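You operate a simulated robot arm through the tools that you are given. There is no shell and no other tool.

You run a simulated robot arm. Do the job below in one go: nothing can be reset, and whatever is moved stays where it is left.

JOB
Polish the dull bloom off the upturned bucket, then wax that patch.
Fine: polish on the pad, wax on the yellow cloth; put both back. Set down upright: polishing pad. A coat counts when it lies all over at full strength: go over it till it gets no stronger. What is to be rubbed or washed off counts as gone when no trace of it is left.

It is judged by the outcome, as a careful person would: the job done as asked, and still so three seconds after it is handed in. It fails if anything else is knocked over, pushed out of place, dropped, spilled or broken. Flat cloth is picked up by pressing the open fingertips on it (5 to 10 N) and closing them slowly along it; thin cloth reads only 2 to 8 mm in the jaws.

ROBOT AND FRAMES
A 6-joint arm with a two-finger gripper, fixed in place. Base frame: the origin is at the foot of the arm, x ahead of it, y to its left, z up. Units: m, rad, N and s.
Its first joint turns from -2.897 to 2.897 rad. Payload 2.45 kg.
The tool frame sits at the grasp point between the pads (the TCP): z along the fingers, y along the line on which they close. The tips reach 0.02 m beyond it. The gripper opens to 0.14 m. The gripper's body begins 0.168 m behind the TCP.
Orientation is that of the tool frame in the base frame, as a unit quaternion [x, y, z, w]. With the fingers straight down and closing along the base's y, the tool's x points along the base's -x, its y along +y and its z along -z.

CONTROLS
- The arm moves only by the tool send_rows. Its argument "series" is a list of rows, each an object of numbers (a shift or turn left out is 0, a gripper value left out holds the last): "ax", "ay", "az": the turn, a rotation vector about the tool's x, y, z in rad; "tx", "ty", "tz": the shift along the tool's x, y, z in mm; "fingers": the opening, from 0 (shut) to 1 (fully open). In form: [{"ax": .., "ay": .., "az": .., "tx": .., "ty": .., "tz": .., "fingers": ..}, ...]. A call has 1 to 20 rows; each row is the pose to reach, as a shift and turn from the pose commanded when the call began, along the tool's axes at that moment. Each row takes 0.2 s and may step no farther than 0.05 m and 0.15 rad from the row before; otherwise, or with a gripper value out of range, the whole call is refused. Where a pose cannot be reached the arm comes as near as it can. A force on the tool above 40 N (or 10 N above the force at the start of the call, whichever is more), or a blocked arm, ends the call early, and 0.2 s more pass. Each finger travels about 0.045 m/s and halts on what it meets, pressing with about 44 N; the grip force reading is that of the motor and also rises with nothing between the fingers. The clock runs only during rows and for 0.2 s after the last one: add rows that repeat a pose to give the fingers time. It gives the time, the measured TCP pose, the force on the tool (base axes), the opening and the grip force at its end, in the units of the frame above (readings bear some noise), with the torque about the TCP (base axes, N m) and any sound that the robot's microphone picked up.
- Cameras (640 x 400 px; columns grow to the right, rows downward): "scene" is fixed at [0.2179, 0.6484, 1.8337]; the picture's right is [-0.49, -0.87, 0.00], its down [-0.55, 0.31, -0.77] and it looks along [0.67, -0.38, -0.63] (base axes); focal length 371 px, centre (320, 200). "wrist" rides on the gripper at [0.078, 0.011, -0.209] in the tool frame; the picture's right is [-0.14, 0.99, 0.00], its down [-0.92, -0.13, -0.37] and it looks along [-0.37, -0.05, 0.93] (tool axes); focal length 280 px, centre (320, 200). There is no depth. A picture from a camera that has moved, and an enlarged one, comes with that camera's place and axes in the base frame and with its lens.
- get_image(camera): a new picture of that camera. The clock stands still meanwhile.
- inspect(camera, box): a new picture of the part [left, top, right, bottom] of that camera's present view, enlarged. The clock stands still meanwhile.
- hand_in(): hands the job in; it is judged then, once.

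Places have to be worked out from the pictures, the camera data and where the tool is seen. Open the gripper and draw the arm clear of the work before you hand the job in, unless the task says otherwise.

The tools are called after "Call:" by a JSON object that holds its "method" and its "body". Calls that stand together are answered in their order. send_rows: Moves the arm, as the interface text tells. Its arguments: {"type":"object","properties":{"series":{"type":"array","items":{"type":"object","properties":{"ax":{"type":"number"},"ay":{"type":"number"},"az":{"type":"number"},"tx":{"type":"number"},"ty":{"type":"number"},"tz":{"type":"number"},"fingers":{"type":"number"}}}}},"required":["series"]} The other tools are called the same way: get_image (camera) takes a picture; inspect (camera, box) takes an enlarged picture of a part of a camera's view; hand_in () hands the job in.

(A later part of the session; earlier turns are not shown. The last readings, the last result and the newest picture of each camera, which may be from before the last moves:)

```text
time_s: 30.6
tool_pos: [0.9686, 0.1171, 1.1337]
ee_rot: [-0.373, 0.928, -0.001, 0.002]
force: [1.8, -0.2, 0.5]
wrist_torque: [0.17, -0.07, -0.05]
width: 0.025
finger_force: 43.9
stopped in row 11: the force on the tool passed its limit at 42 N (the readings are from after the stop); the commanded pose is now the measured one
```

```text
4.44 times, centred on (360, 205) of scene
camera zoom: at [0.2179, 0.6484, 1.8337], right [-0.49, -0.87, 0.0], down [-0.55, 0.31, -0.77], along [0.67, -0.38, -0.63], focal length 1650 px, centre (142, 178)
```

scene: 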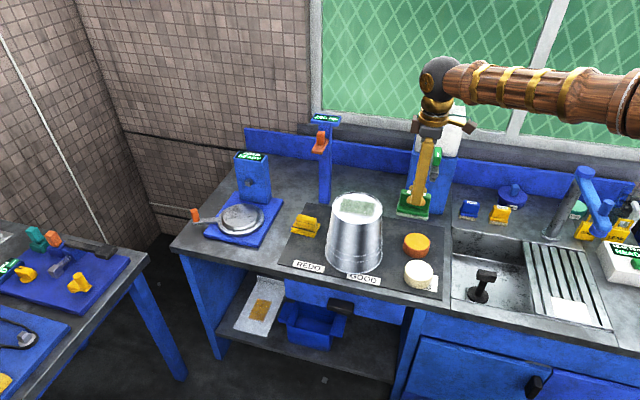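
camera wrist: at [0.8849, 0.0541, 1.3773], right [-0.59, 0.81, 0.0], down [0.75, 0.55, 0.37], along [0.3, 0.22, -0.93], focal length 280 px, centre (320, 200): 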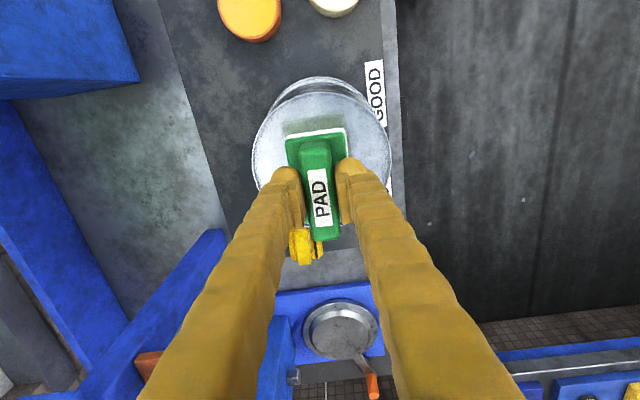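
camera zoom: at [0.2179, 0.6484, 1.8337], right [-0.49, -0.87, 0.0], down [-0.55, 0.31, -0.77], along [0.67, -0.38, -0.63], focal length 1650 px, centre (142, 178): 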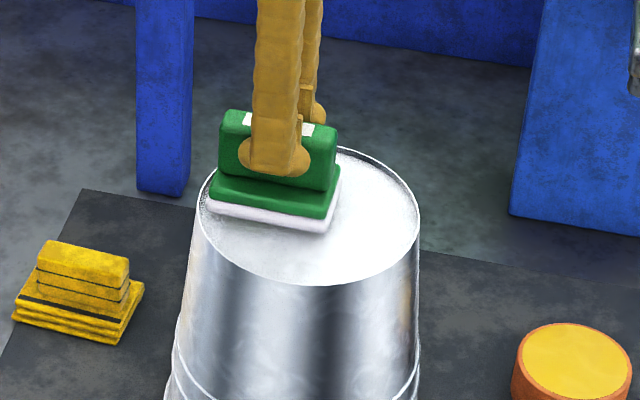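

The sweep stopped near the far rim after most passes; the bloom already looks largely gone. I'll check from the wrist camera where the pad sits relative to the bucket's rim.

Call:
{"method": "inspect", "body": {"camera": "wrist", "box": [230, 80, 410, 250]}}

Call:
{"method": "get_image", "body": {"camera": "scene"}}

```text
2.35 times, centred on (320, 165) of wrist
camera zoom: at [0.904, 0.0717, 1.3424], right [-0.59, 0.81, 0.0], down [0.75, 0.55, 0.37], along [0.3, 0.22, -0.93], focal length 660 px, centre (320, 282)
```

zoom: 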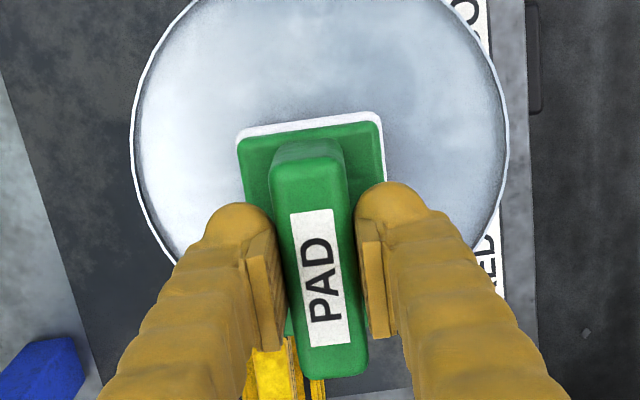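

```text
taken
```

scene: 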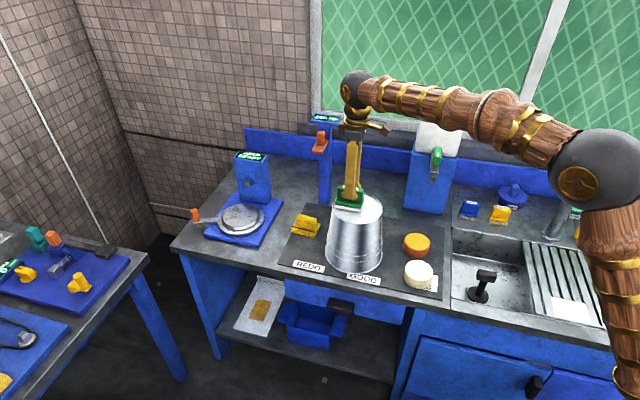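

Bucket hasn't moved and the visible part of the disc is clear; the pad was near the far rim. I'll re-centre and rub again with smaller sweeps and light pressure.

Call:
{"method": "send_rows", "body": {"series": [{"tx": 12}, {"tx": 25, "tz": 0.2}, {"tx": 10, "ty": -9, "tz": 0.2}, {"tx": 25, "ty": -9, "tz": 0.2}, {"tx": 40, "ty": -9, "tz": 0.2}, {"tx": 40, "ty": 0, "tz": 0.2}, {"tx": 25, "ty": 0, "tz": 0.2}, {"tx": 10, "ty": 0, "tz": 0.2}, {"tx": 10, "ty": 9, "tz": 0.2}, {"tx": 25, "ty": 9, "tz": 0.2}, {"tx": 40, "ty": 9, "tz": 0.2}, {"tx": 40, "ty": 0, "tz": 0.2}, {"tx": 25, "ty": 0, "tz": 0.2}, {"tx": 10, "ty": 0, "tz": 0.2}, {"tx": 25, "ty": 0, "tz": 0.2}]}}

```text
time_s: 33.8
tool_pos: [0.9506, 0.1008, 1.1316]
ee_rot: [-0.373, 0.928, -0.001, 0.004]
force: [4.7, 6.1, 21.8]
wrist_torque: [0.1, -0.04, -0.05]
width: 0.0245
finger_force: 44.6
```

Full pattern completed at roughly 20 N. I'll lift the pad and inspect the bucket's top and the felt.

Call:
{"method": "send_rows", "body": {"series": [{"tz": -5}, {"tz": -30}, {"tz": -70}, {"tz": -110}, {"tx": -30, "tz": -130}, {"tx": -60, "tz": -130}, {"tx": -60, "tz": -130}]}}

Call:
{"method": "inspect", "body": {"camera": "scene", "box": [320, 180, 400, 240]}}

Call:
{"method": "inspect", "body": {"camera": "wrist", "box": [220, 20, 420, 160]}}

Call:
{"method": "inspect", "body": {"camera": "scene", "box": [290, 120, 390, 200]}}

```text
time_s: 35.4
tool_pos: [0.9944, 0.1419, 1.2631]
ee_rot: [-0.373, 0.928, 0.0, 0.003]
force: [-0.1, -0.7, -1.3]
wrist_torque: [0.01, 0.01, 0.0]
width: 0.0245
finger_force: 43.6
```

```text
6.67 times, centred on (360, 210) of scene
camera zoom: at [0.2179, 0.6484, 1.8337], right [-0.49, -0.87, 0.0], down [-0.55, 0.31, -0.77], along [0.67, -0.38, -0.63], focal length 2474 px, centre (53, 133)
```

zoom: 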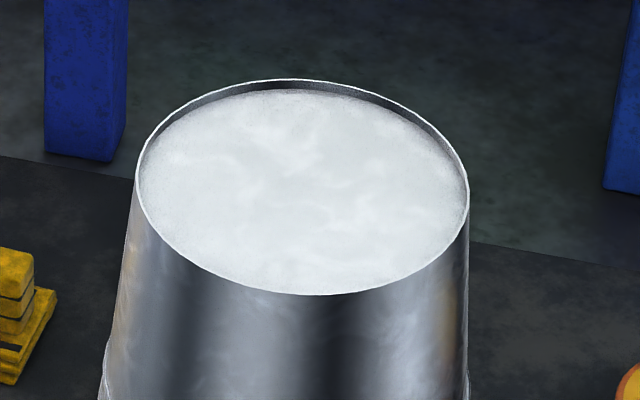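

```text
2.86 times, centred on (320, 90) of wrist
camera zoom: at [0.9291, 0.0967, 1.4713], right [-0.59, 0.81, 0.0], down [0.75, 0.55, 0.37], along [0.3, 0.22, -0.93], focal length 801 px, centre (320, 514)
```

zoom: 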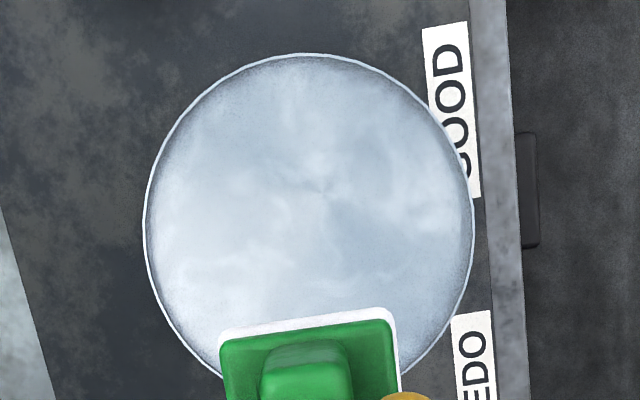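

```text
5.00 times, centred on (340, 160) of scene
camera zoom: at [0.2179, 0.6484, 1.8337], right [-0.49, -0.87, 0.0], down [-0.55, 0.31, -0.77], along [0.67, -0.38, -0.63], focal length 1856 px, centre (220, 400)
```

zoom: 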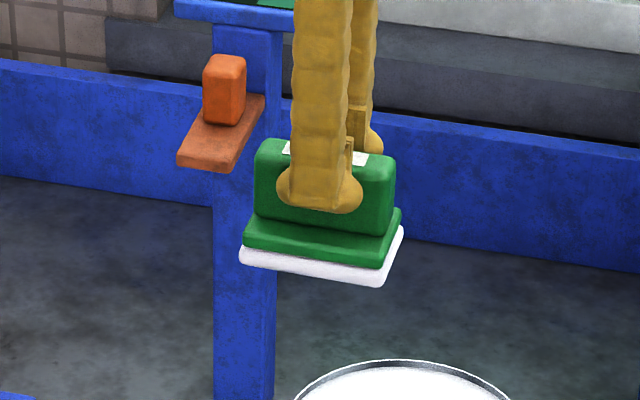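

The bloom is no longer visible, and the disc turns out to be recessed inside a raised rim. I'll move the pad aside and look at the whole disc closely from both cameras.

Call:
{"method": "send_rows", "body": {"series": [{"tx": -30, "tz": -10}, {"tx": -60, "tz": -20}, {"tx": -60, "tz": -20}]}}

Call:
{"method": "inspect", "body": {"camera": "wrist", "box": [240, 10, 400, 130]}}

Call:
{"method": "inspect", "body": {"camera": "scene", "box": [330, 188, 390, 226]}}

```text
time_s: 36.1
tool_pos: [1.0376, 0.1835, 1.2826]
ee_rot: [-0.373, 0.928, 0.0, 0.001]
force: [-0.2, 0.0, -1.1]
wrist_torque: [-0.02, -0.01, -0.03]
width: 0.0244
finger_force: 43.6
```

```text
3.33 times, centred on (320, 70) of wrist
camera zoom: at [0.9731, 0.1376, 1.4914], right [-0.59, 0.81, 0.0], down [0.75, 0.55, 0.37], along [0.3, 0.22, -0.93], focal length 935 px, centre (320, 633)
```

zoom: 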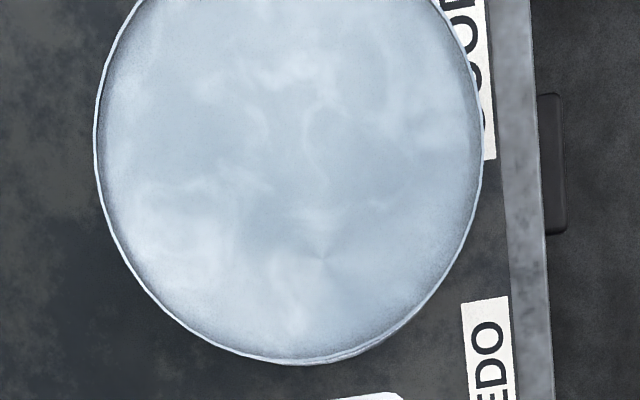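

```text
10.53 times, centred on (360, 207) of scene
camera zoom: at [0.2179, 0.6484, 1.8337], right [-0.49, -0.87, 0.0], down [-0.55, 0.31, -0.77], along [0.67, -0.38, -0.63], focal length 3907 px, centre (-101, 126)
```

zoom: 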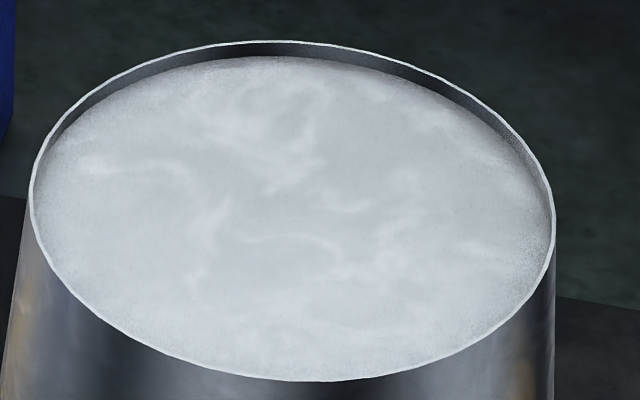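

The disc looks uniformly clean with no greenish trace. To be thorough I'll go back and give the whole area one more gentle polish pass, keeping the pad's corners inside the rim.

Call:
{"method": "send_rows", "body": {"series": [{"tx": 40}, {"tx": 85}, {"tx": 121}, {"tx": 121, "tz": 45}, {"tx": 121, "tz": 90}, {"tx": 121, "tz": 125}, {"tx": 121, "tz": 140}, {"tx": 121, "tz": 145}, {"tx": 121, "tz": 148}, {"tx": 121, "tz": 149.5}]}}

```text
time_s: 38.4
tool_pos: [0.9509, 0.0992, 1.1336]
ee_rot: [-0.373, 0.928, -0.001, 0.002]
force: [0.6, 0.6, -1.2]
wrist_torque: [-0.03, 0.0, -0.01]
width: 0.0248
finger_force: 44.3
```

No contact yet at 1.1336; I'll press down another 2 mm in small steps.

Call:
{"method": "send_rows", "body": {"series": [{"tz": 0.7}, {"tz": 1.4}, {"tz": 2.0}, {"tz": 2.0}]}}

```text
time_s: 39.4
tool_pos: [0.9507, 0.0996, 1.1327]
ee_rot: [-0.372, 0.928, -0.001, 0.004]
force: [1.1, 0.4, 21.4]
wrist_torque: [-0.09, 0.03, 0.02]
width: 0.0245
finger_force: 44.0
```

About 21 N now; I'll ease off slightly and sweep the full patch twice.

Call:
{"method": "send_rows", "body": {"series": [{"tz": -0.5}, {"tx": -16, "ty": -8, "tz": -0.5}, {"tx": 0, "ty": -8, "tz": -0.5}, {"tx": 17, "ty": -8, "tz": -0.5}, {"tx": 17, "ty": 0, "tz": -0.5}, {"tx": 0, "ty": 0, "tz": -0.5}, {"tx": -16, "ty": 0, "tz": -0.5}, {"tx": -16, "ty": 11, "tz": -0.5}, {"tx": 0, "ty": 11, "tz": -0.5}, {"tx": 17, "ty": 11, "tz": -0.5}, {"tx": 17, "ty": 0, "tz": -0.5}, {"tx": 0, "ty": 0, "tz": -0.5}, {"tx": -16, "ty": 0, "tz": -0.5}, {"tx": -16, "ty": -8, "tz": -0.5}, {"tx": 0, "ty": -8, "tz": -0.5}, {"tx": 17, "ty": -8, "tz": -0.5}, {"tx": 17, "ty": 8, "tz": -0.5}, {"tx": 0, "ty": 8, "tz": -0.5}, {"tx": -16, "ty": 8, "tz": -0.5}, {"tx": 0, "ty": 0, "tz": -0.5}]}}

```text
time_s: 40.5
tool_pos: [0.9435, 0.0803, 1.1328]
ee_rot: [-0.373, 0.928, -0.001, 0.004]
force: [1.0, 0.4, 3.3]
wrist_torque: [0.02, 0.14, -0.01]
width: 0.0245
finger_force: 43.6
stopped in row 5: the force on the tool passed its limit at 44 N (the readings are from after the stop); the commanded pose is now the measured one
```

The force limit stopped the sweep near the near-left side. I'll check the pad's place against the rim and that the bucket hasn't moved.

Call:
{"method": "inspect", "body": {"camera": "wrist", "box": [220, 60, 420, 220]}}

Call:
{"method": "inspect", "body": {"camera": "scene", "box": [310, 160, 410, 250]}}

```text
2.50 times, centred on (320, 140) of wrist
camera zoom: at [0.8779, 0.0362, 1.3414], right [-0.59, 0.81, -0.01], down [0.75, 0.55, 0.37], along [0.31, 0.22, -0.93], focal length 701 px, centre (320, 350)
```

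zoom: 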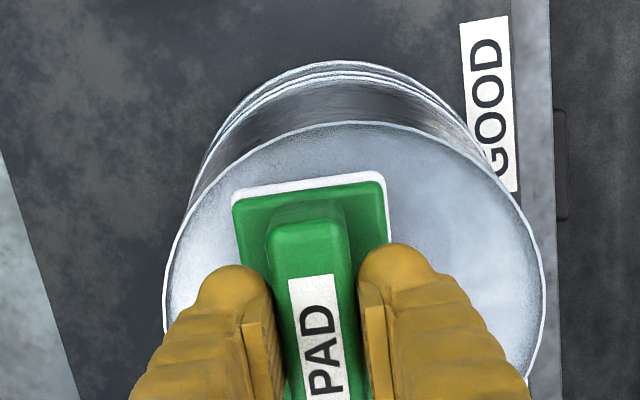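

```text
4.44 times, centred on (360, 205) of scene
camera zoom: at [0.2179, 0.6484, 1.8337], right [-0.49, -0.87, 0.0], down [-0.55, 0.31, -0.77], along [0.67, -0.38, -0.63], focal length 1650 px, centre (142, 178)
```

zoom: 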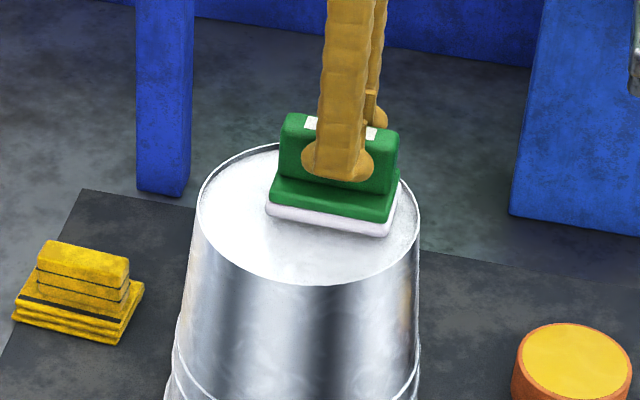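

Bucket is still in place. I'll slide gently back to the centre with very little pressure and read the force there.

Call:
{"method": "send_rows", "body": {"series": [{"tx": -5, "ty": 3}, {"tx": -10, "ty": 5}, {"tx": -14, "ty": 7}, {"tx": -18, "ty": 9}, {"tx": -18, "ty": 9}]}}

```text
time_s: 41.6
tool_pos: [0.9493, 0.1014, 1.1325]
ee_rot: [-0.373, 0.928, -0.002, 0.004]
force: [-1.5, -2.2, 5.6]
wrist_torque: [-0.34, 0.35, 0.02]
width: 0.0248
finger_force: 44.2
```

Only about 6 N at the centre. I'll sweep again more slowly with light pressure over a slightly smaller range.

Call:
{"method": "send_rows", "body": {"series": [{"tz": 0.3}, {"tx": -8, "ty": -4, "tz": 0.3}, {"tx": -14, "ty": -8, "tz": 0.3}, {"tx": -5, "ty": -8, "tz": 0.3}, {"tx": 5, "ty": -8, "tz": 0.3}, {"tx": 14, "ty": -8, "tz": 0.3}, {"tx": 14, "ty": -2, "tz": 0.3}, {"tx": 5, "ty": 0, "tz": 0.3}, {"tx": -5, "ty": 0, "tz": 0.3}, {"tx": -14, "ty": 0, "tz": 0.3}, {"tx": -14, "ty": 6, "tz": 0.3}, {"tx": -10, "ty": 10, "tz": 0.3}, {"tx": 0, "ty": 10, "tz": 0.3}, {"tx": 10, "ty": 10, "tz": 0.3}, {"tx": 15, "ty": 9, "tz": 0.3}, {"tx": 14, "ty": 3, "tz": 0.3}, {"tx": 7, "ty": 2, "tz": 0.3}, {"tz": 0.3}, {"tz": 0.3}]}}

```text
time_s: 45.6
tool_pos: [0.9501, 0.0994, 1.1322]
ee_rot: [-0.373, 0.928, -0.002, 0.004]
force: [-5.4, -4.5, 13.7]
wrist_torque: [-0.19, 0.17, -0.04]
width: 0.0243
finger_force: 44.4
```

Completed the slow sweep at ~14 N. I'll lift off, levelling the tiny tilt, and carry the pad toward its home while looking at the disc.

Call:
{"method": "send_rows", "body": {"series": [{"tz": -4}, {"tz": -25, "ax": -0.0067, "ay": 0.006}, {"tz": -65, "ax": -0.0067, "ay": 0.006}, {"tz": -100, "ax": -0.0067, "ay": 0.006}, {"tx": -35, "ty": 12, "tz": -110, "ax": -0.0067, "ay": 0.006}, {"tx": -75, "ty": 25, "tz": -110, "ax": -0.0067, "ay": 0.006}, {"tx": -115, "ty": 38, "tz": -110, "ax": -0.0067, "ay": 0.006}, {"tx": -155, "ty": 51, "tz": -110, "ax": -0.0067, "ay": 0.006}, {"tx": -195, "ty": 64, "tz": -110, "ax": -0.0067, "ay": 0.006}, {"tx": -195, "ty": 64, "tz": -110, "ax": -0.0067, "ay": 0.006}]}}

Call:
{"method": "inspect", "body": {"camera": "scene", "box": [330, 185, 390, 230]}}

Call:
{"method": "get_image", "body": {"camera": "wrist"}}

Call:
{"method": "inspect", "body": {"camera": "scene", "box": [250, 140, 350, 270]}}

```text
time_s: 47.9
tool_pos: [1.0481, 0.2846, 1.2421]
ee_rot: [-0.373, 0.928, 0.0, -0.001]
force: [-0.8, 0.2, -1.2]
wrist_torque: [0.01, 0.01, -0.01]
width: 0.0245
finger_force: 43.8
```

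```text
8.89 times, centred on (360, 208) of scene
camera zoom: at [0.2179, 0.6484, 1.8337], right [-0.49, -0.87, 0.0], down [-0.55, 0.31, -0.77], along [0.67, -0.38, -0.63], focal length 3299 px, centre (-36, 133)
```

zoom: 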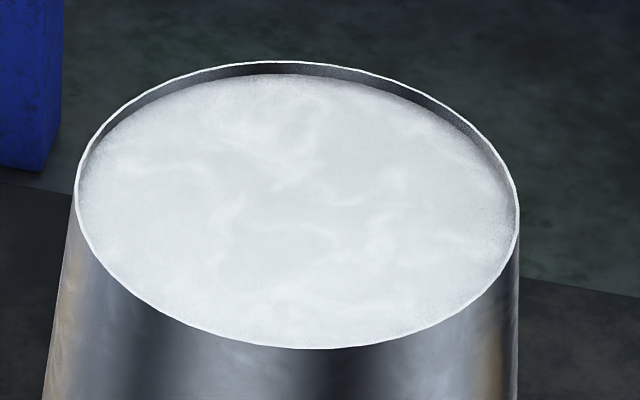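

```text
taken
camera wrist: at [0.9835, 0.2383, 1.4521], right [-0.59, 0.81, 0.0], down [0.75, 0.54, 0.37], along [0.3, 0.22, -0.93], focal length 280 px, centre (320, 200)
```

wrist: 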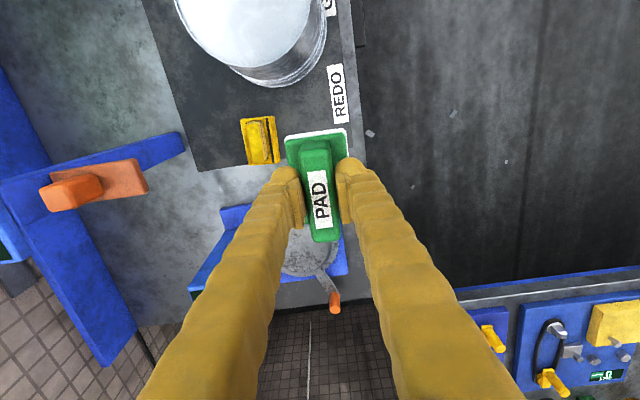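

```text
3.08 times, centred on (300, 205) of scene
camera zoom: at [0.2179, 0.6484, 1.8337], right [-0.49, -0.87, 0.0], down [-0.55, 0.31, -0.77], along [0.67, -0.38, -0.63], focal length 1142 px, centre (382, 185)
```

zoom: 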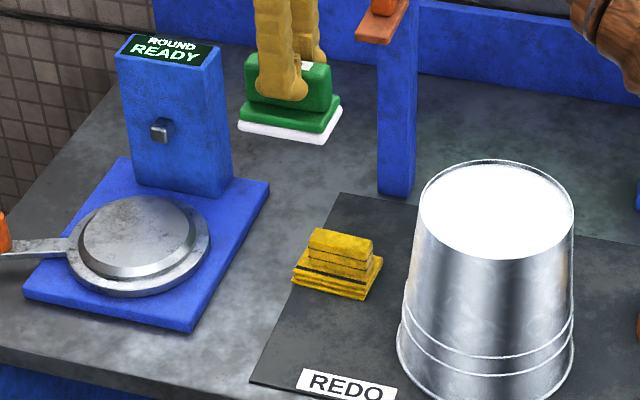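

The disc is clean all over. I'll now bring the pad down to just above its original spot at (1.047, 0.281).

Call:
{"method": "send_rows", "body": {"series": [{"tx": 3.5, "ty": -2, "tz": 40}, {"tx": 3.5, "ty": -2, "tz": 85}, {"tx": 3.5, "ty": -2, "tz": 130}, {"tx": 3.5, "ty": -2, "tz": 175}, {"tx": 3.5, "ty": -2, "tz": 220}, {"tx": 3.5, "ty": -2, "tz": 260}, {"tx": 3.5, "ty": -2, "tz": 290}, {"tx": 3.5, "ty": -2, "tz": 303}, {"tx": 3.5, "ty": -2, "tz": 309}, {"tx": 3.5, "ty": -2, "tz": 309}]}}

Call:
{"method": "inspect", "body": {"camera": "scene", "box": [270, 200, 340, 270]}}

```text
time_s: 50.0
tool_pos: [1.0461, 0.2785, 0.933]
ee_rot: [-0.373, 0.928, 0.001, 0.0]
force: [0.8, 0.6, -0.7]
wrist_torque: [-0.05, -0.05, 0.0]
width: 0.0248
finger_force: 43.8
```

```text
5.71 times, centred on (305, 235) of scene
camera zoom: at [0.2179, 0.6484, 1.8337], right [-0.49, -0.87, 0.0], down [-0.55, 0.31, -0.77], along [0.67, -0.38, -0.63], focal length 2121 px, centre (406, 0)
```

zoom: 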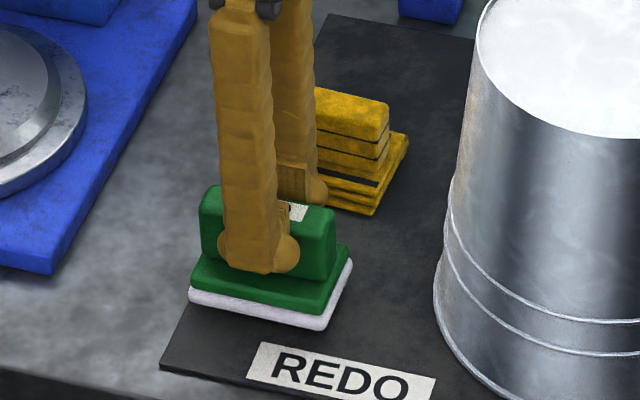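

The pad hovers about 9 mm above its spot. I'll nudge by 2 mm and set it down gently.

Call:
{"method": "send_rows", "body": {"series": [{"tx": -1, "tz": 2}, {"tx": -2, "tz": 4}, {"tx": -2, "tz": 6}, {"tx": -2, "tz": 7.5}, {"tx": -2, "tz": 8.5}, {"tx": -2, "tz": 9.5}, {"tx": -2, "tz": 9.5}]}}

```text
time_s: 51.6
tool_pos: [1.0469, 0.2788, 0.9248]
ee_rot: [-0.373, 0.928, 0.001, 0.0]
force: [-0.5, 0.5, -1.3]
wrist_torque: [0.02, -0.03, 0.0]
width: 0.0248
finger_force: 43.8
```

No contact yet at 0.9248; two more millimetres in small steps.

Call:
{"method": "send_rows", "body": {"series": [{"tz": 0.7}, {"tz": 1.4}, {"tz": 2.1}, {"tz": 2.1}]}}

```text
time_s: 52.6
tool_pos: [1.0469, 0.2794, 0.922]
ee_rot: [-0.373, 0.928, 0.0, 0.001]
force: [-2.8, -1.1, 3.9]
wrist_torque: [-0.1, -0.09, -0.06]
width: 0.0245
finger_force: 43.9
```

The pad rests on the mat with about 5 N. I'll open the fingers gently and back straight up.

Call:
{"method": "send_rows", "body": {"series": [{"fingers": 0.2}, {"fingers": 0.25}, {"fingers": 0.32}, {"fingers": 0.36}, {"fingers": 0.36}, {"tz": -10, "fingers": 0.36}, {"tz": -30}, {"tz": -60}, {"tz": -100}, {"tz": -100}]}}

Call:
{"method": "get_image", "body": {"camera": "wrist"}}

Call:
{"method": "inspect", "body": {"camera": "scene", "box": [270, 200, 340, 270]}}

```text
time_s: 54.9
tool_pos: [1.0456, 0.278, 1.0211]
ee_rot: [-0.373, 0.928, 0.0, 0.0]
force: [-0.6, 1.3, 0.0]
wrist_torque: [-0.01, 0.02, 0.03]
width: 0.0502
finger_force: 0.0
```

```text
taken
camera wrist: at [0.9822, 0.233, 1.2312], right [-0.59, 0.81, 0.0], down [0.75, 0.54, 0.37], along [0.3, 0.22, -0.93], focal length 280 px, centre (320, 200)
```

wrist: 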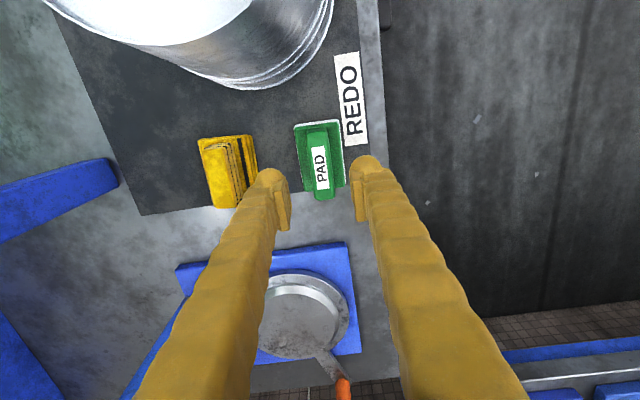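

```text
5.71 times, centred on (305, 235) of scene
camera zoom: at [0.2179, 0.6484, 1.8337], right [-0.49, -0.87, 0.0], down [-0.55, 0.31, -0.77], along [0.67, -0.38, -0.63], focal length 2121 px, centre (406, 0)
```

zoom: 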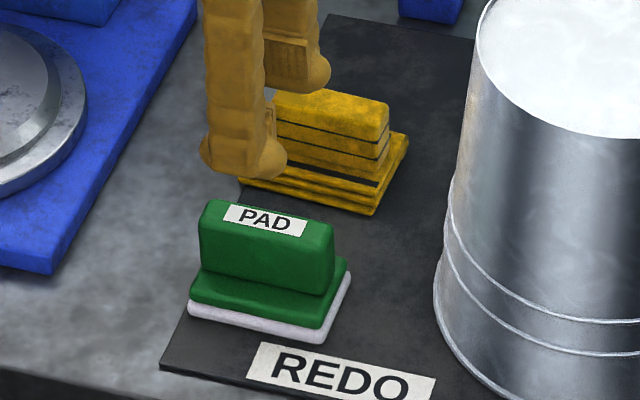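

The pad is upright in its original place. Next I'll rise and look closely at the yellow cloth.

Call:
{"method": "inspect", "body": {"camera": "wrist", "box": [170, 110, 300, 230]}}

Call:
{"method": "inspect", "body": {"camera": "scene", "box": [280, 205, 330, 245]}}

```text
3.33 times, centred on (235, 170) of wrist
camera zoom: at [0.9822, 0.233, 1.2312], right [-0.59, 0.81, 0.0], down [0.75, 0.54, 0.37], along [0.3, 0.22, -0.93], focal length 935 px, centre (603, 300)
```

zoom: 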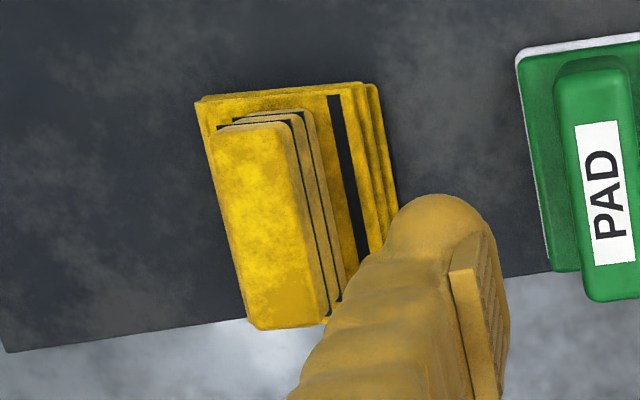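

```text
10.00 times, centred on (305, 225) of scene
camera zoom: at [0.2179, 0.6484, 1.8337], right [-0.49, -0.87, 0.0], down [-0.55, 0.31, -0.77], along [0.67, -0.38, -0.63], focal length 3711 px, centre (470, -50)
```

zoom: 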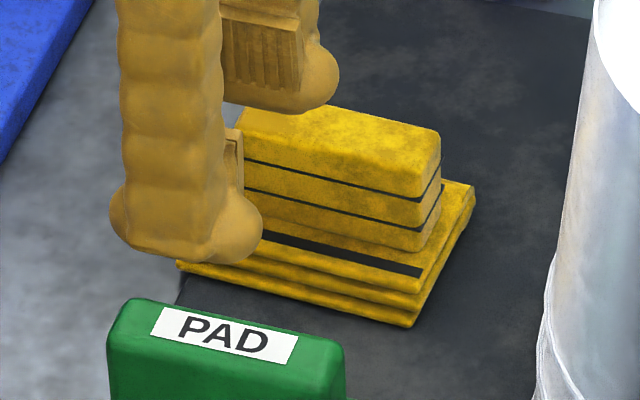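

The cloth is a folded base with a folded grip block on top; I put the grip's centre near (1.136, 0.194), top near z≈0.903, running at about 40°. I'll move above it with the yaw trimmed and check reach.

Call:
{"method": "send_rows", "body": {"series": [{"tx": 0, "ty": -10, "tz": -40, "az": 0.02}, {"tx": -2, "ty": -45, "tz": -40, "az": 0.04}, {"tx": -5, "ty": -85, "tz": -40, "az": 0.066}, {"tx": -7, "ty": -110, "tz": -40, "az": 0.066}, {"tx": -7, "ty": -123, "tz": -40, "az": 0.066}, {"tx": -7, "ty": -123, "tz": -40, "az": 0.066}]}}

Call:
{"method": "get_image", "body": {"camera": "wrist"}}

Call:
{"method": "get_image", "body": {"camera": "scene"}}

```text
time_s: 56.2
tool_pos: [1.1368, 0.1957, 1.0627]
ee_rot: [-0.342, 0.94, 0.0, 0.001]
force: [0.4, 0.2, -0.4]
wrist_torque: [0.0, 0.0, -0.01]
width: 0.0504
finger_force: 0.1
```

```text
taken
camera wrist: at [1.0702, 0.1544, 1.2718], right [-0.53, 0.85, 0.0], down [0.79, 0.49, 0.37], along [0.31, 0.2, -0.93], focal length 280 px, centre (320, 200)
```

wrist: 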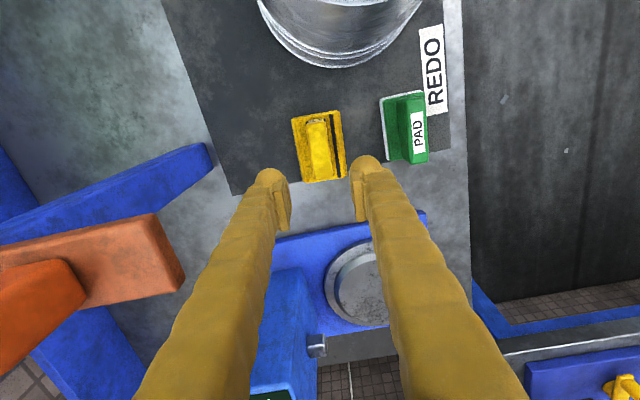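

```text
taken
```

scene: 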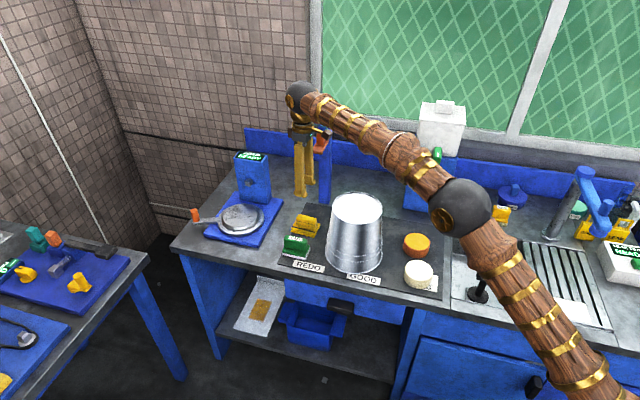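

The arm reaches above the cloth at z=1.06, but the orange bracket on the blue post comes near the gripper on its left. I'll enlarge both views to judge the clearance before going down.

Call:
{"method": "inspect", "body": {"camera": "scene", "box": [270, 70, 370, 220]}}

Call:
{"method": "inspect", "body": {"camera": "wrist", "box": [0, 130, 320, 330]}}

Call:
{"method": "inspect", "body": {"camera": "wrist", "box": [260, 90, 390, 210]}}

```text
2.67 times, centred on (320, 145) of scene
camera zoom: at [0.2179, 0.6484, 1.8337], right [-0.49, -0.87, 0.0], down [-0.55, 0.31, -0.77], along [0.67, -0.38, -0.63], focal length 990 px, centre (320, 347)
```

zoom: 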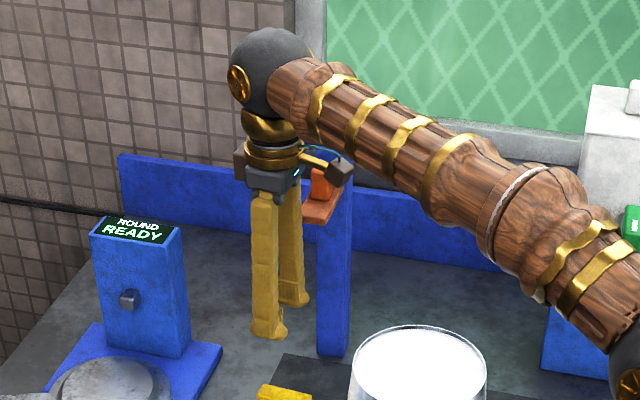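

```text
2.00 times, centred on (160, 230) of wrist
camera zoom: at [1.0702, 0.1544, 1.2718], right [-0.53, 0.85, 0.0], down [0.79, 0.49, 0.37], along [0.31, 0.2, -0.93], focal length 561 px, centre (640, 140)
```

zoom: 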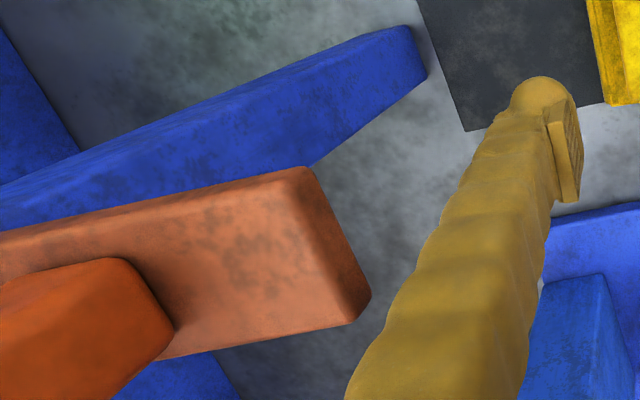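

```text
3.33 times, centred on (325, 150) of wrist
camera zoom: at [1.0702, 0.1544, 1.2718], right [-0.53, 0.85, 0.0], down [0.79, 0.49, 0.37], along [0.31, 0.2, -0.93], focal length 935 px, centre (303, 367)
```

zoom: 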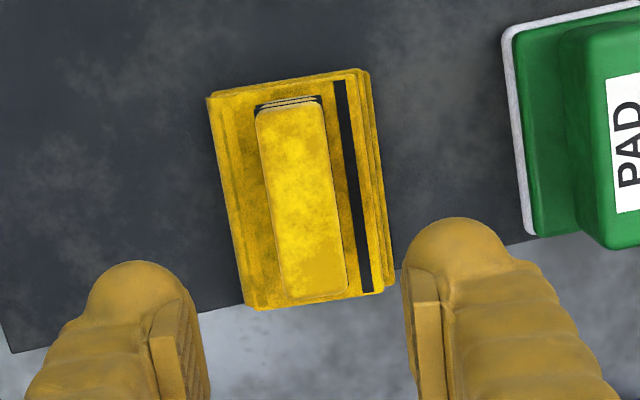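

The orange bracket's end lies about 7 cm from the tool axis at z≈1.15, so the wide gripper body would brush it if I closed across the grip's width. I'll instead turn 90° and grip the block lengthwise (75 mm), which puts the narrow side of the body and the camera away from the bracket.

Call:
{"method": "send_rows", "body": {"series": [{"az": 0.14, "fingers": 0.72}, {"az": 0.28}, {"az": 0.42}, {"az": 0.56}, {"az": 0.7}, {"az": 0.84}, {"az": 0.98}, {"az": 1.12}, {"az": 1.26}, {"az": 1.4}, {"az": 1.54}, {"az": 1.575}, {"az": 1.575}]}}

Call:
{"method": "get_image", "body": {"camera": "wrist"}}

Call:
{"method": "get_image", "body": {"camera": "scene"}}

```text
time_s: 59.0
tool_pos: [1.1369, 0.1956, 1.0622]
ee_rot: [0.425, 0.905, 0.0, 0.0]
force: [0.0, 0.6, -1.1]
wrist_torque: [0.03, 0.01, -0.01]
width: 0.101
finger_force: 0.1
```

```text
taken
camera wrist: at [1.0951, 0.2638, 1.2716], right [0.85, 0.53, 0.0], down [0.49, -0.79, 0.37], along [0.19, -0.31, -0.93], focal length 280 px, centre (320, 200)
```

wrist: 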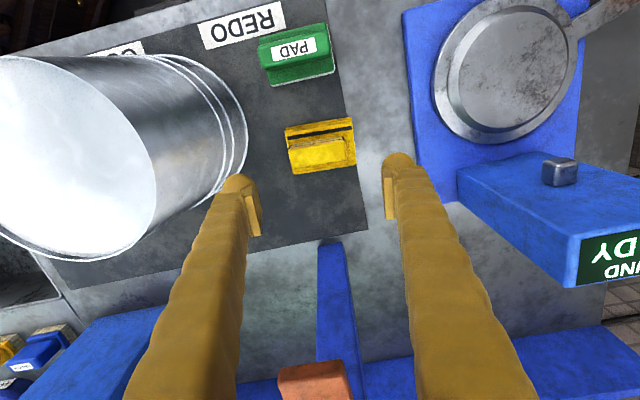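

```text
taken
```

scene: 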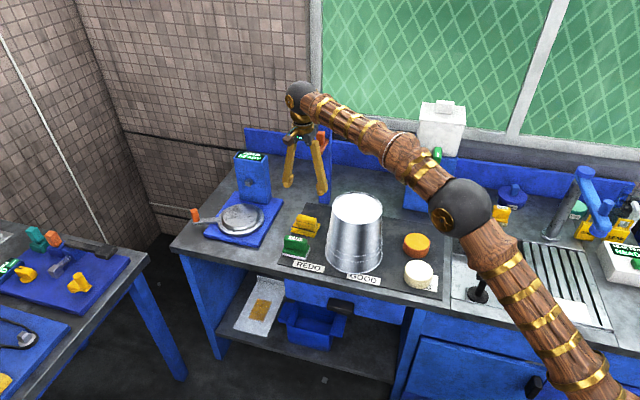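

Turned lengthwise, the bracket's front edge is about 77 mm ahead of the tool axis. I'll lean the gripper 0.17 rad back (away from the bracket, about its closing axis so the finger faces stay flat on the grip) and check alignment.

Call:
{"method": "send_rows", "body": {"series": [{"ay": -0.06}, {"ay": -0.12}, {"ay": -0.17}, {"ay": -0.17}]}}

Call:
{"method": "inspect", "body": {"camera": "wrist", "box": [220, 90, 420, 240]}}

Call:
{"method": "get_image", "body": {"camera": "wrist"}}

Call:
{"method": "inspect", "body": {"camera": "scene", "box": [260, 70, 360, 260]}}

```text
time_s: 60.0
tool_pos: [1.1377, 0.1945, 1.0619]
ee_rot: [0.423, 0.902, -0.036, 0.078]
force: [0.6, -0.2, 0.2]
wrist_torque: [0.0, -0.01, -0.01]
width: 0.1007
finger_force: 0.0
```

```text
2.67 times, centred on (320, 165) of wrist
camera zoom: at [1.0731, 0.2898, 1.2546], right [0.85, 0.53, 0.02], down [0.44, -0.73, 0.52], along [0.29, -0.43, -0.85], focal length 748 px, centre (320, 293)
```

zoom: 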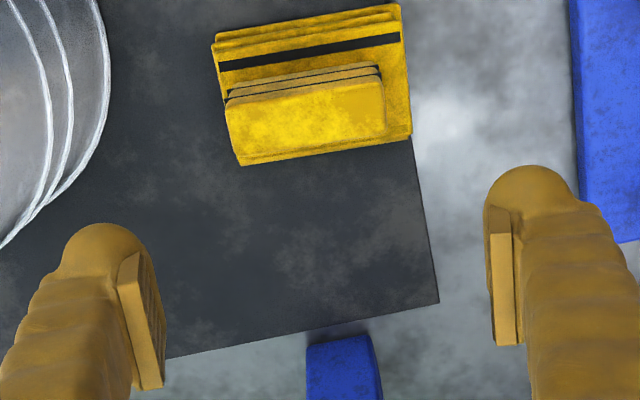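

```text
taken
camera wrist: at [1.0731, 0.2898, 1.2546], right [0.85, 0.53, 0.02], down [0.44, -0.73, 0.52], along [0.29, -0.43, -0.85], focal length 280 px, centre (320, 200)
```

wrist: 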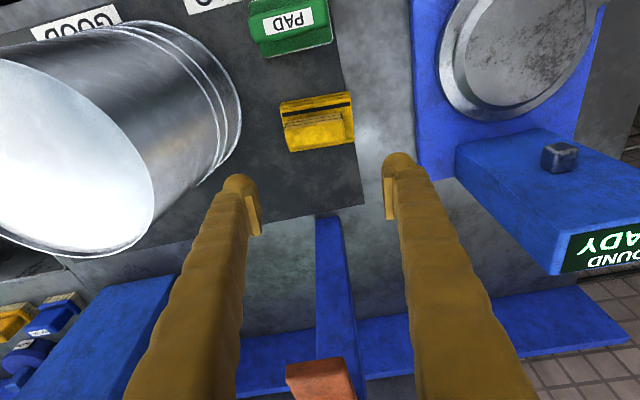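

```text
2.11 times, centred on (310, 165) of scene
camera zoom: at [0.2179, 0.6484, 1.8337], right [-0.49, -0.87, 0.0], down [-0.55, 0.31, -0.77], along [0.67, -0.38, -0.63], focal length 781 px, centre (341, 274)
```

zoom: 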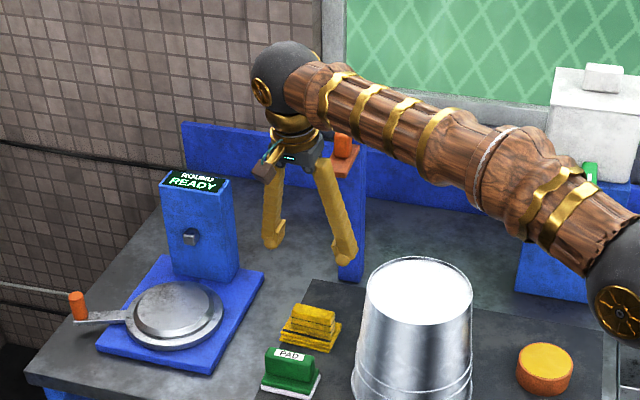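

Leaned and aligned: the grip's centre is under the TCP within 2 mm. I'll descend vertically to just above the grip, keeping the lean.

Call:
{"method": "send_rows", "body": {"series": [{"tx": 5.1, "tz": 29.6}, {"tx": 10.2, "tz": 59.1}, {"tx": 15.2, "tz": 88.7}, {"tx": 19.5, "tz": 113.3}, {"tx": 22, "tz": 128.1}, {"tx": 22, "tz": 128.1}]}}

Call:
{"method": "get_image", "body": {"camera": "wrist"}}

Call:
{"method": "inspect", "body": {"camera": "scene", "box": [260, 120, 360, 260]}}

```text
time_s: 61.5
tool_pos: [1.1367, 0.1956, 0.93]
ee_rot: [0.423, 0.902, -0.036, 0.076]
force: [-0.1, 0.4, -0.6]
wrist_torque: [0.0, -0.01, -0.01]
width: 0.1007
finger_force: 0.0
```

```text
taken
camera wrist: at [1.0727, 0.2894, 1.1242], right [0.85, 0.53, 0.02], down [0.44, -0.73, 0.52], along [0.29, -0.43, -0.85], focal length 280 px, centre (320, 200)
```

wrist: 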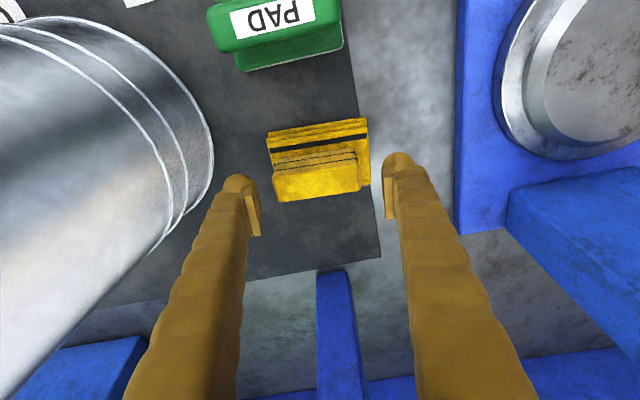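

```text
2.86 times, centred on (310, 190) of scene
camera zoom: at [0.2179, 0.6484, 1.8337], right [-0.49, -0.87, 0.0], down [-0.55, 0.31, -0.77], along [0.67, -0.38, -0.63], focal length 1060 px, centre (349, 229)
```

zoom: 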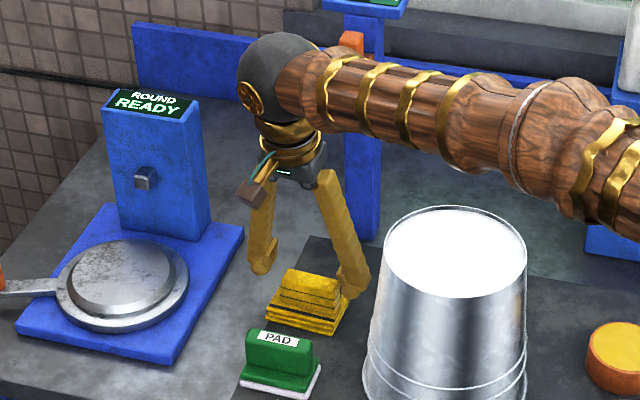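

Clear on all sides. I'll lower the last 29 mm slowly so the tips straddle the grip's ends just above the folded base.

Call:
{"method": "send_rows", "body": {"series": [{"tx": 1.7, "tz": 9.9}, {"tx": 3.0, "tz": 17.7}, {"tx": 4.1, "tz": 23.7}, {"tx": 4.6, "tz": 26.6}, {"tx": 4.9, "tz": 28.6}, {"tx": 4.9, "tz": 28.6}]}}

Call:
{"method": "inspect", "body": {"camera": "wrist", "box": [220, 110, 420, 260]}}

Call:
{"method": "inspect", "body": {"camera": "scene", "box": [270, 190, 350, 260]}}

```text
time_s: 62.9
tool_pos: [1.1368, 0.1949, 0.9023]
ee_rot: [0.423, 0.902, -0.037, 0.077]
force: [-0.2, 0.2, 0.1]
wrist_torque: [0.01, 0.03, -0.01]
width: 0.1008
finger_force: 0.1
```

```text
2.67 times, centred on (320, 185) of wrist
camera zoom: at [1.0735, 0.2895, 1.0955], right [0.85, 0.53, 0.02], down [0.44, -0.73, 0.52], along [0.29, -0.43, -0.85], focal length 748 px, centre (320, 240)
```

zoom: 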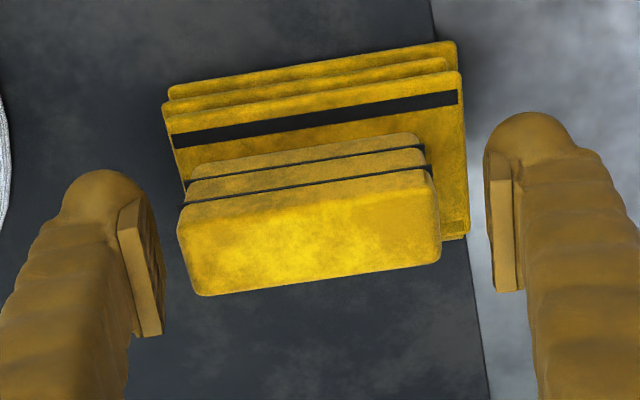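

```text
5.71 times, centred on (310, 225) of scene
camera zoom: at [0.2179, 0.6484, 1.8337], right [-0.49, -0.87, 0.0], down [-0.55, 0.31, -0.77], along [0.67, -0.38, -0.63], focal length 2121 px, centre (377, 57)
```

zoom: 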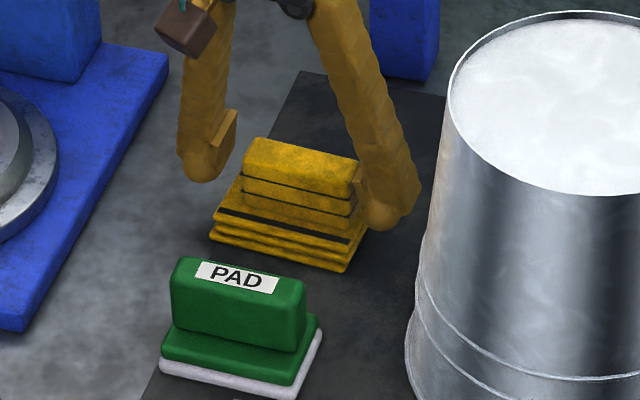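

The fingers straddle the grip's ends well. I'll shift 3 mm to centre and close slowly on it.

Call:
{"method": "send_rows", "body": {"series": [{"ty": -3, "fingers": 0.72}, {"ty": -3, "fingers": 0.66}, {"ty": -3, "fingers": 0.6}, {"ty": -3, "fingers": 0.56}, {"ty": -3, "fingers": 0.52}, {"ty": -3, "fingers": 0.45}, {"ty": -3, "fingers": 0.35}, {"ty": -3, "fingers": 0.35}, {"ty": -3, "fingers": 0.35}]}}

Call:
{"method": "inspect", "body": {"camera": "wrist", "box": [220, 110, 420, 260]}}

Call:
{"method": "inspect", "body": {"camera": "scene", "box": [270, 190, 350, 260]}}

```text
time_s: 64.8
tool_pos: [1.1348, 0.1931, 0.9029]
ee_rot: [0.423, 0.902, -0.036, 0.077]
force: [0.8, 0.7, 0.6]
wrist_torque: [0.05, -0.06, 0.08]
width: 0.0757
finger_force: 44.5
```

```text
2.67 times, centred on (320, 185) of wrist
camera zoom: at [1.0709, 0.2875, 1.096], right [0.85, 0.53, 0.02], down [0.44, -0.73, 0.52], along [0.29, -0.43, -0.85], focal length 748 px, centre (320, 240)
```

zoom: 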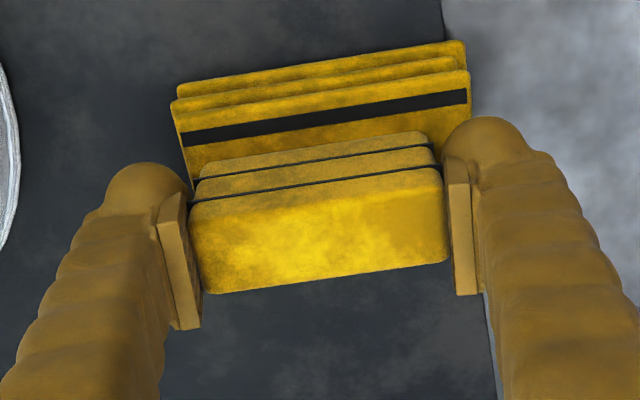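

```text
5.71 times, centred on (310, 225) of scene
camera zoom: at [0.2179, 0.6484, 1.8337], right [-0.49, -0.87, 0.0], down [-0.55, 0.31, -0.77], along [0.67, -0.38, -0.63], focal length 2121 px, centre (377, 57)
```

zoom: 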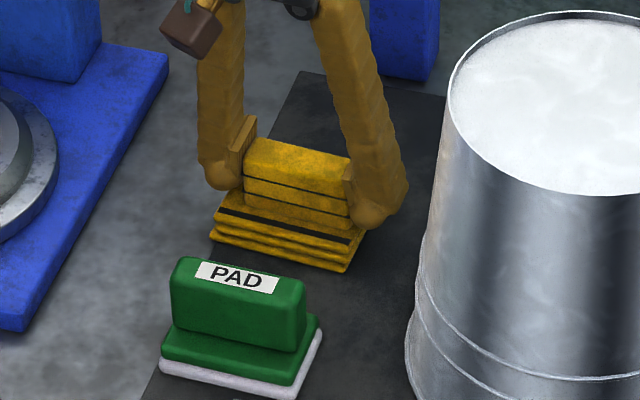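

Gripped at 75.7 mm with the cloth undisturbed. I'll lift straight up and check the hold.

Call:
{"method": "send_rows", "body": {"series": [{"tx": -1.4, "tz": -7.9}, {"tx": -5.1, "tz": -29.6}, {"tx": -11.8, "tz": -69}, {"tx": -19.5, "tz": -113.3}, {"tx": -27.1, "tz": -157.7}, {"tx": -34.7, "tz": -202}, {"tx": -42.3, "tz": -246.4}, {"tx": -50.3, "tz": -292.7}, {"tx": -50.3, "tz": -292.7}]}}

Call:
{"method": "get_image", "body": {"camera": "wrist"}}

Call:
{"method": "get_image", "body": {"camera": "scene"}}

```text
time_s: 66.8
tool_pos: [1.1309, 0.1916, 1.201]
ee_rot: [0.423, 0.902, -0.036, 0.077]
force: [0.2, -0.4, 0.0]
wrist_torque: [0.0, 0.01, -0.03]
width: 0.0754
finger_force: 44.3
```

```text
taken
camera wrist: at [1.0687, 0.2865, 1.3947], right [0.85, 0.53, 0.02], down [0.44, -0.73, 0.52], along [0.29, -0.43, -0.85], focal length 280 px, centre (320, 200)
```

wrist: 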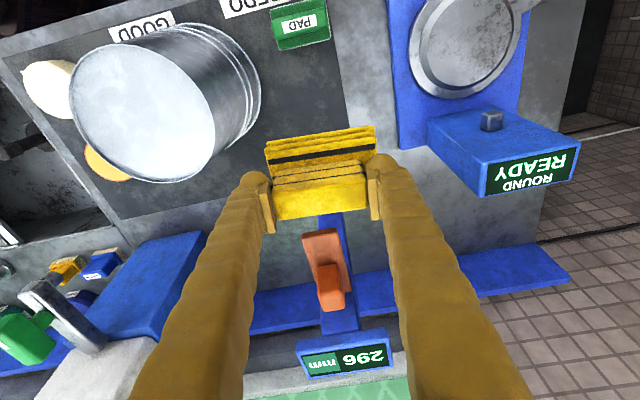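

```text
taken
```

scene: 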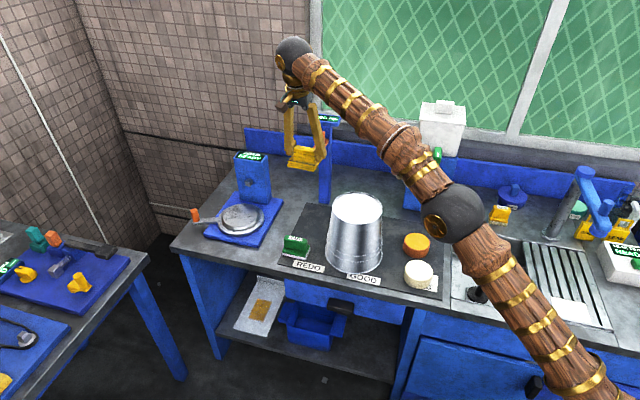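

The cloth is held level. I'll carry it at this height over to the orange wax pot at about (0.850, -0.100), keeping the tool's orientation fixed.

Call:
{"method": "send_rows", "body": {"series": [{"tx": -3.3, "ty": -31, "tz": 0.6}, {"tx": -8, "ty": -75, "tz": 1.4}, {"tx": -12.8, "ty": -120, "tz": 2.2}, {"tx": -17.6, "ty": -165, "tz": 3}, {"tx": -22.3, "ty": -210, "tz": 3.8}, {"tx": -27.1, "ty": -255, "tz": 4.7}, {"tx": -31.9, "ty": -300, "tz": 5.5}, {"tx": -36.7, "ty": -345, "tz": 6.3}, {"tx": -40.4, "ty": -380, "tz": 6.9}, {"tx": -42.5, "ty": -399.5, "tz": 7.3}, {"tx": -42.5, "ty": -399.5, "tz": 7.3}]}}

Call:
{"method": "get_image", "body": {"camera": "wrist"}}

Call:
{"method": "get_image", "body": {"camera": "scene"}}

```text
time_s: 69.2
tool_pos: [0.8547, -0.0957, 1.1991]
ee_rot: [0.423, 0.902, -0.035, 0.076]
force: [-0.2, -0.1, -0.1]
wrist_torque: [-0.02, -0.02, 0.0]
width: 0.0756
finger_force: 44.0
```

```text
taken
camera wrist: at [0.7919, -0.0023, 1.3923], right [0.85, 0.53, 0.02], down [0.44, -0.73, 0.52], along [0.29, -0.43, -0.85], focal length 280 px, centre (320, 200)
```

wrist: 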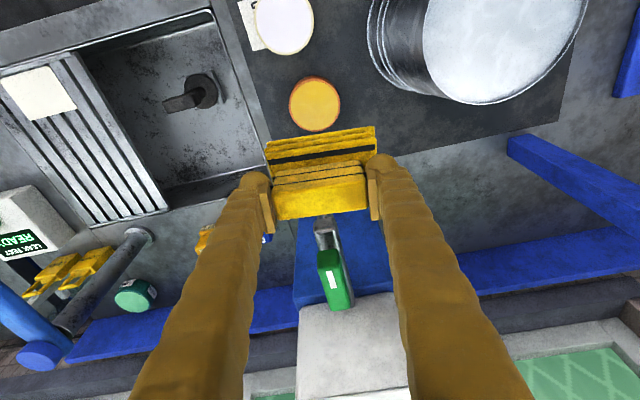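

```text
taken
```

scene: 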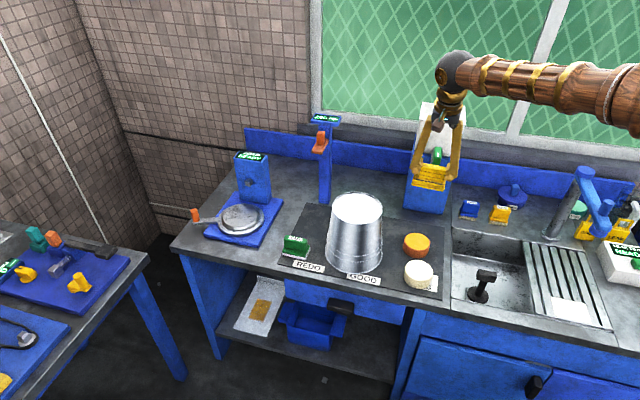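

The wax pot shows just above the cloth in the wrist view. I'll enlarge to fix its centre precisely.

Call:
{"method": "inspect", "body": {"camera": "wrist", "box": [230, 40, 410, 230]}}

Call:
{"method": "inspect", "body": {"camera": "wrist", "box": [230, 150, 410, 330]}}

```text
2.11 times, centred on (320, 135) of wrist
camera zoom: at [0.7919, -0.0023, 1.3923], right [0.85, 0.53, 0.02], down [0.44, -0.73, 0.52], along [0.29, -0.43, -0.85], focal length 590 px, centre (320, 337)
```

zoom: 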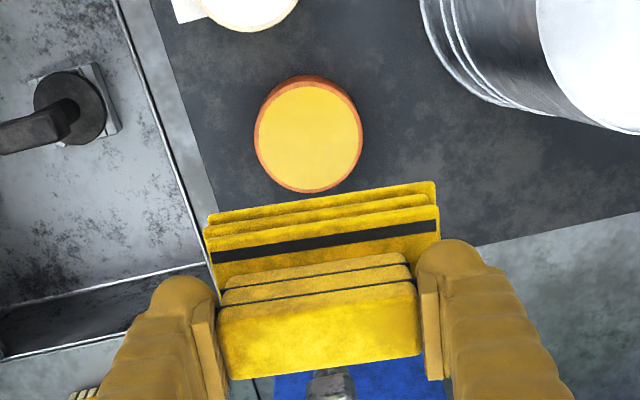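

```text
2.22 times, centred on (320, 240) of wrist
camera zoom: at [0.7919, -0.0023, 1.3923], right [0.85, 0.53, 0.02], down [0.44, -0.73, 0.52], along [0.29, -0.43, -0.85], focal length 623 px, centre (320, 111)
```

zoom: 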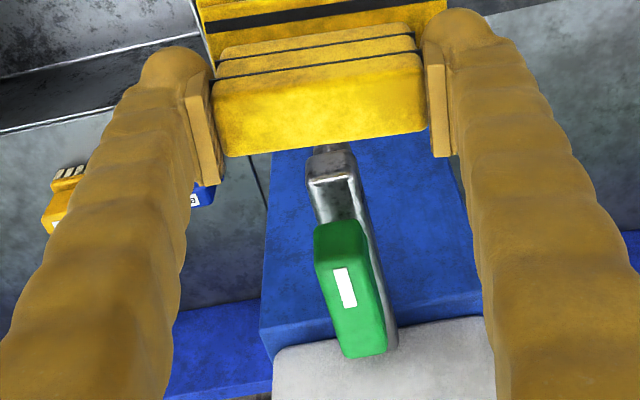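

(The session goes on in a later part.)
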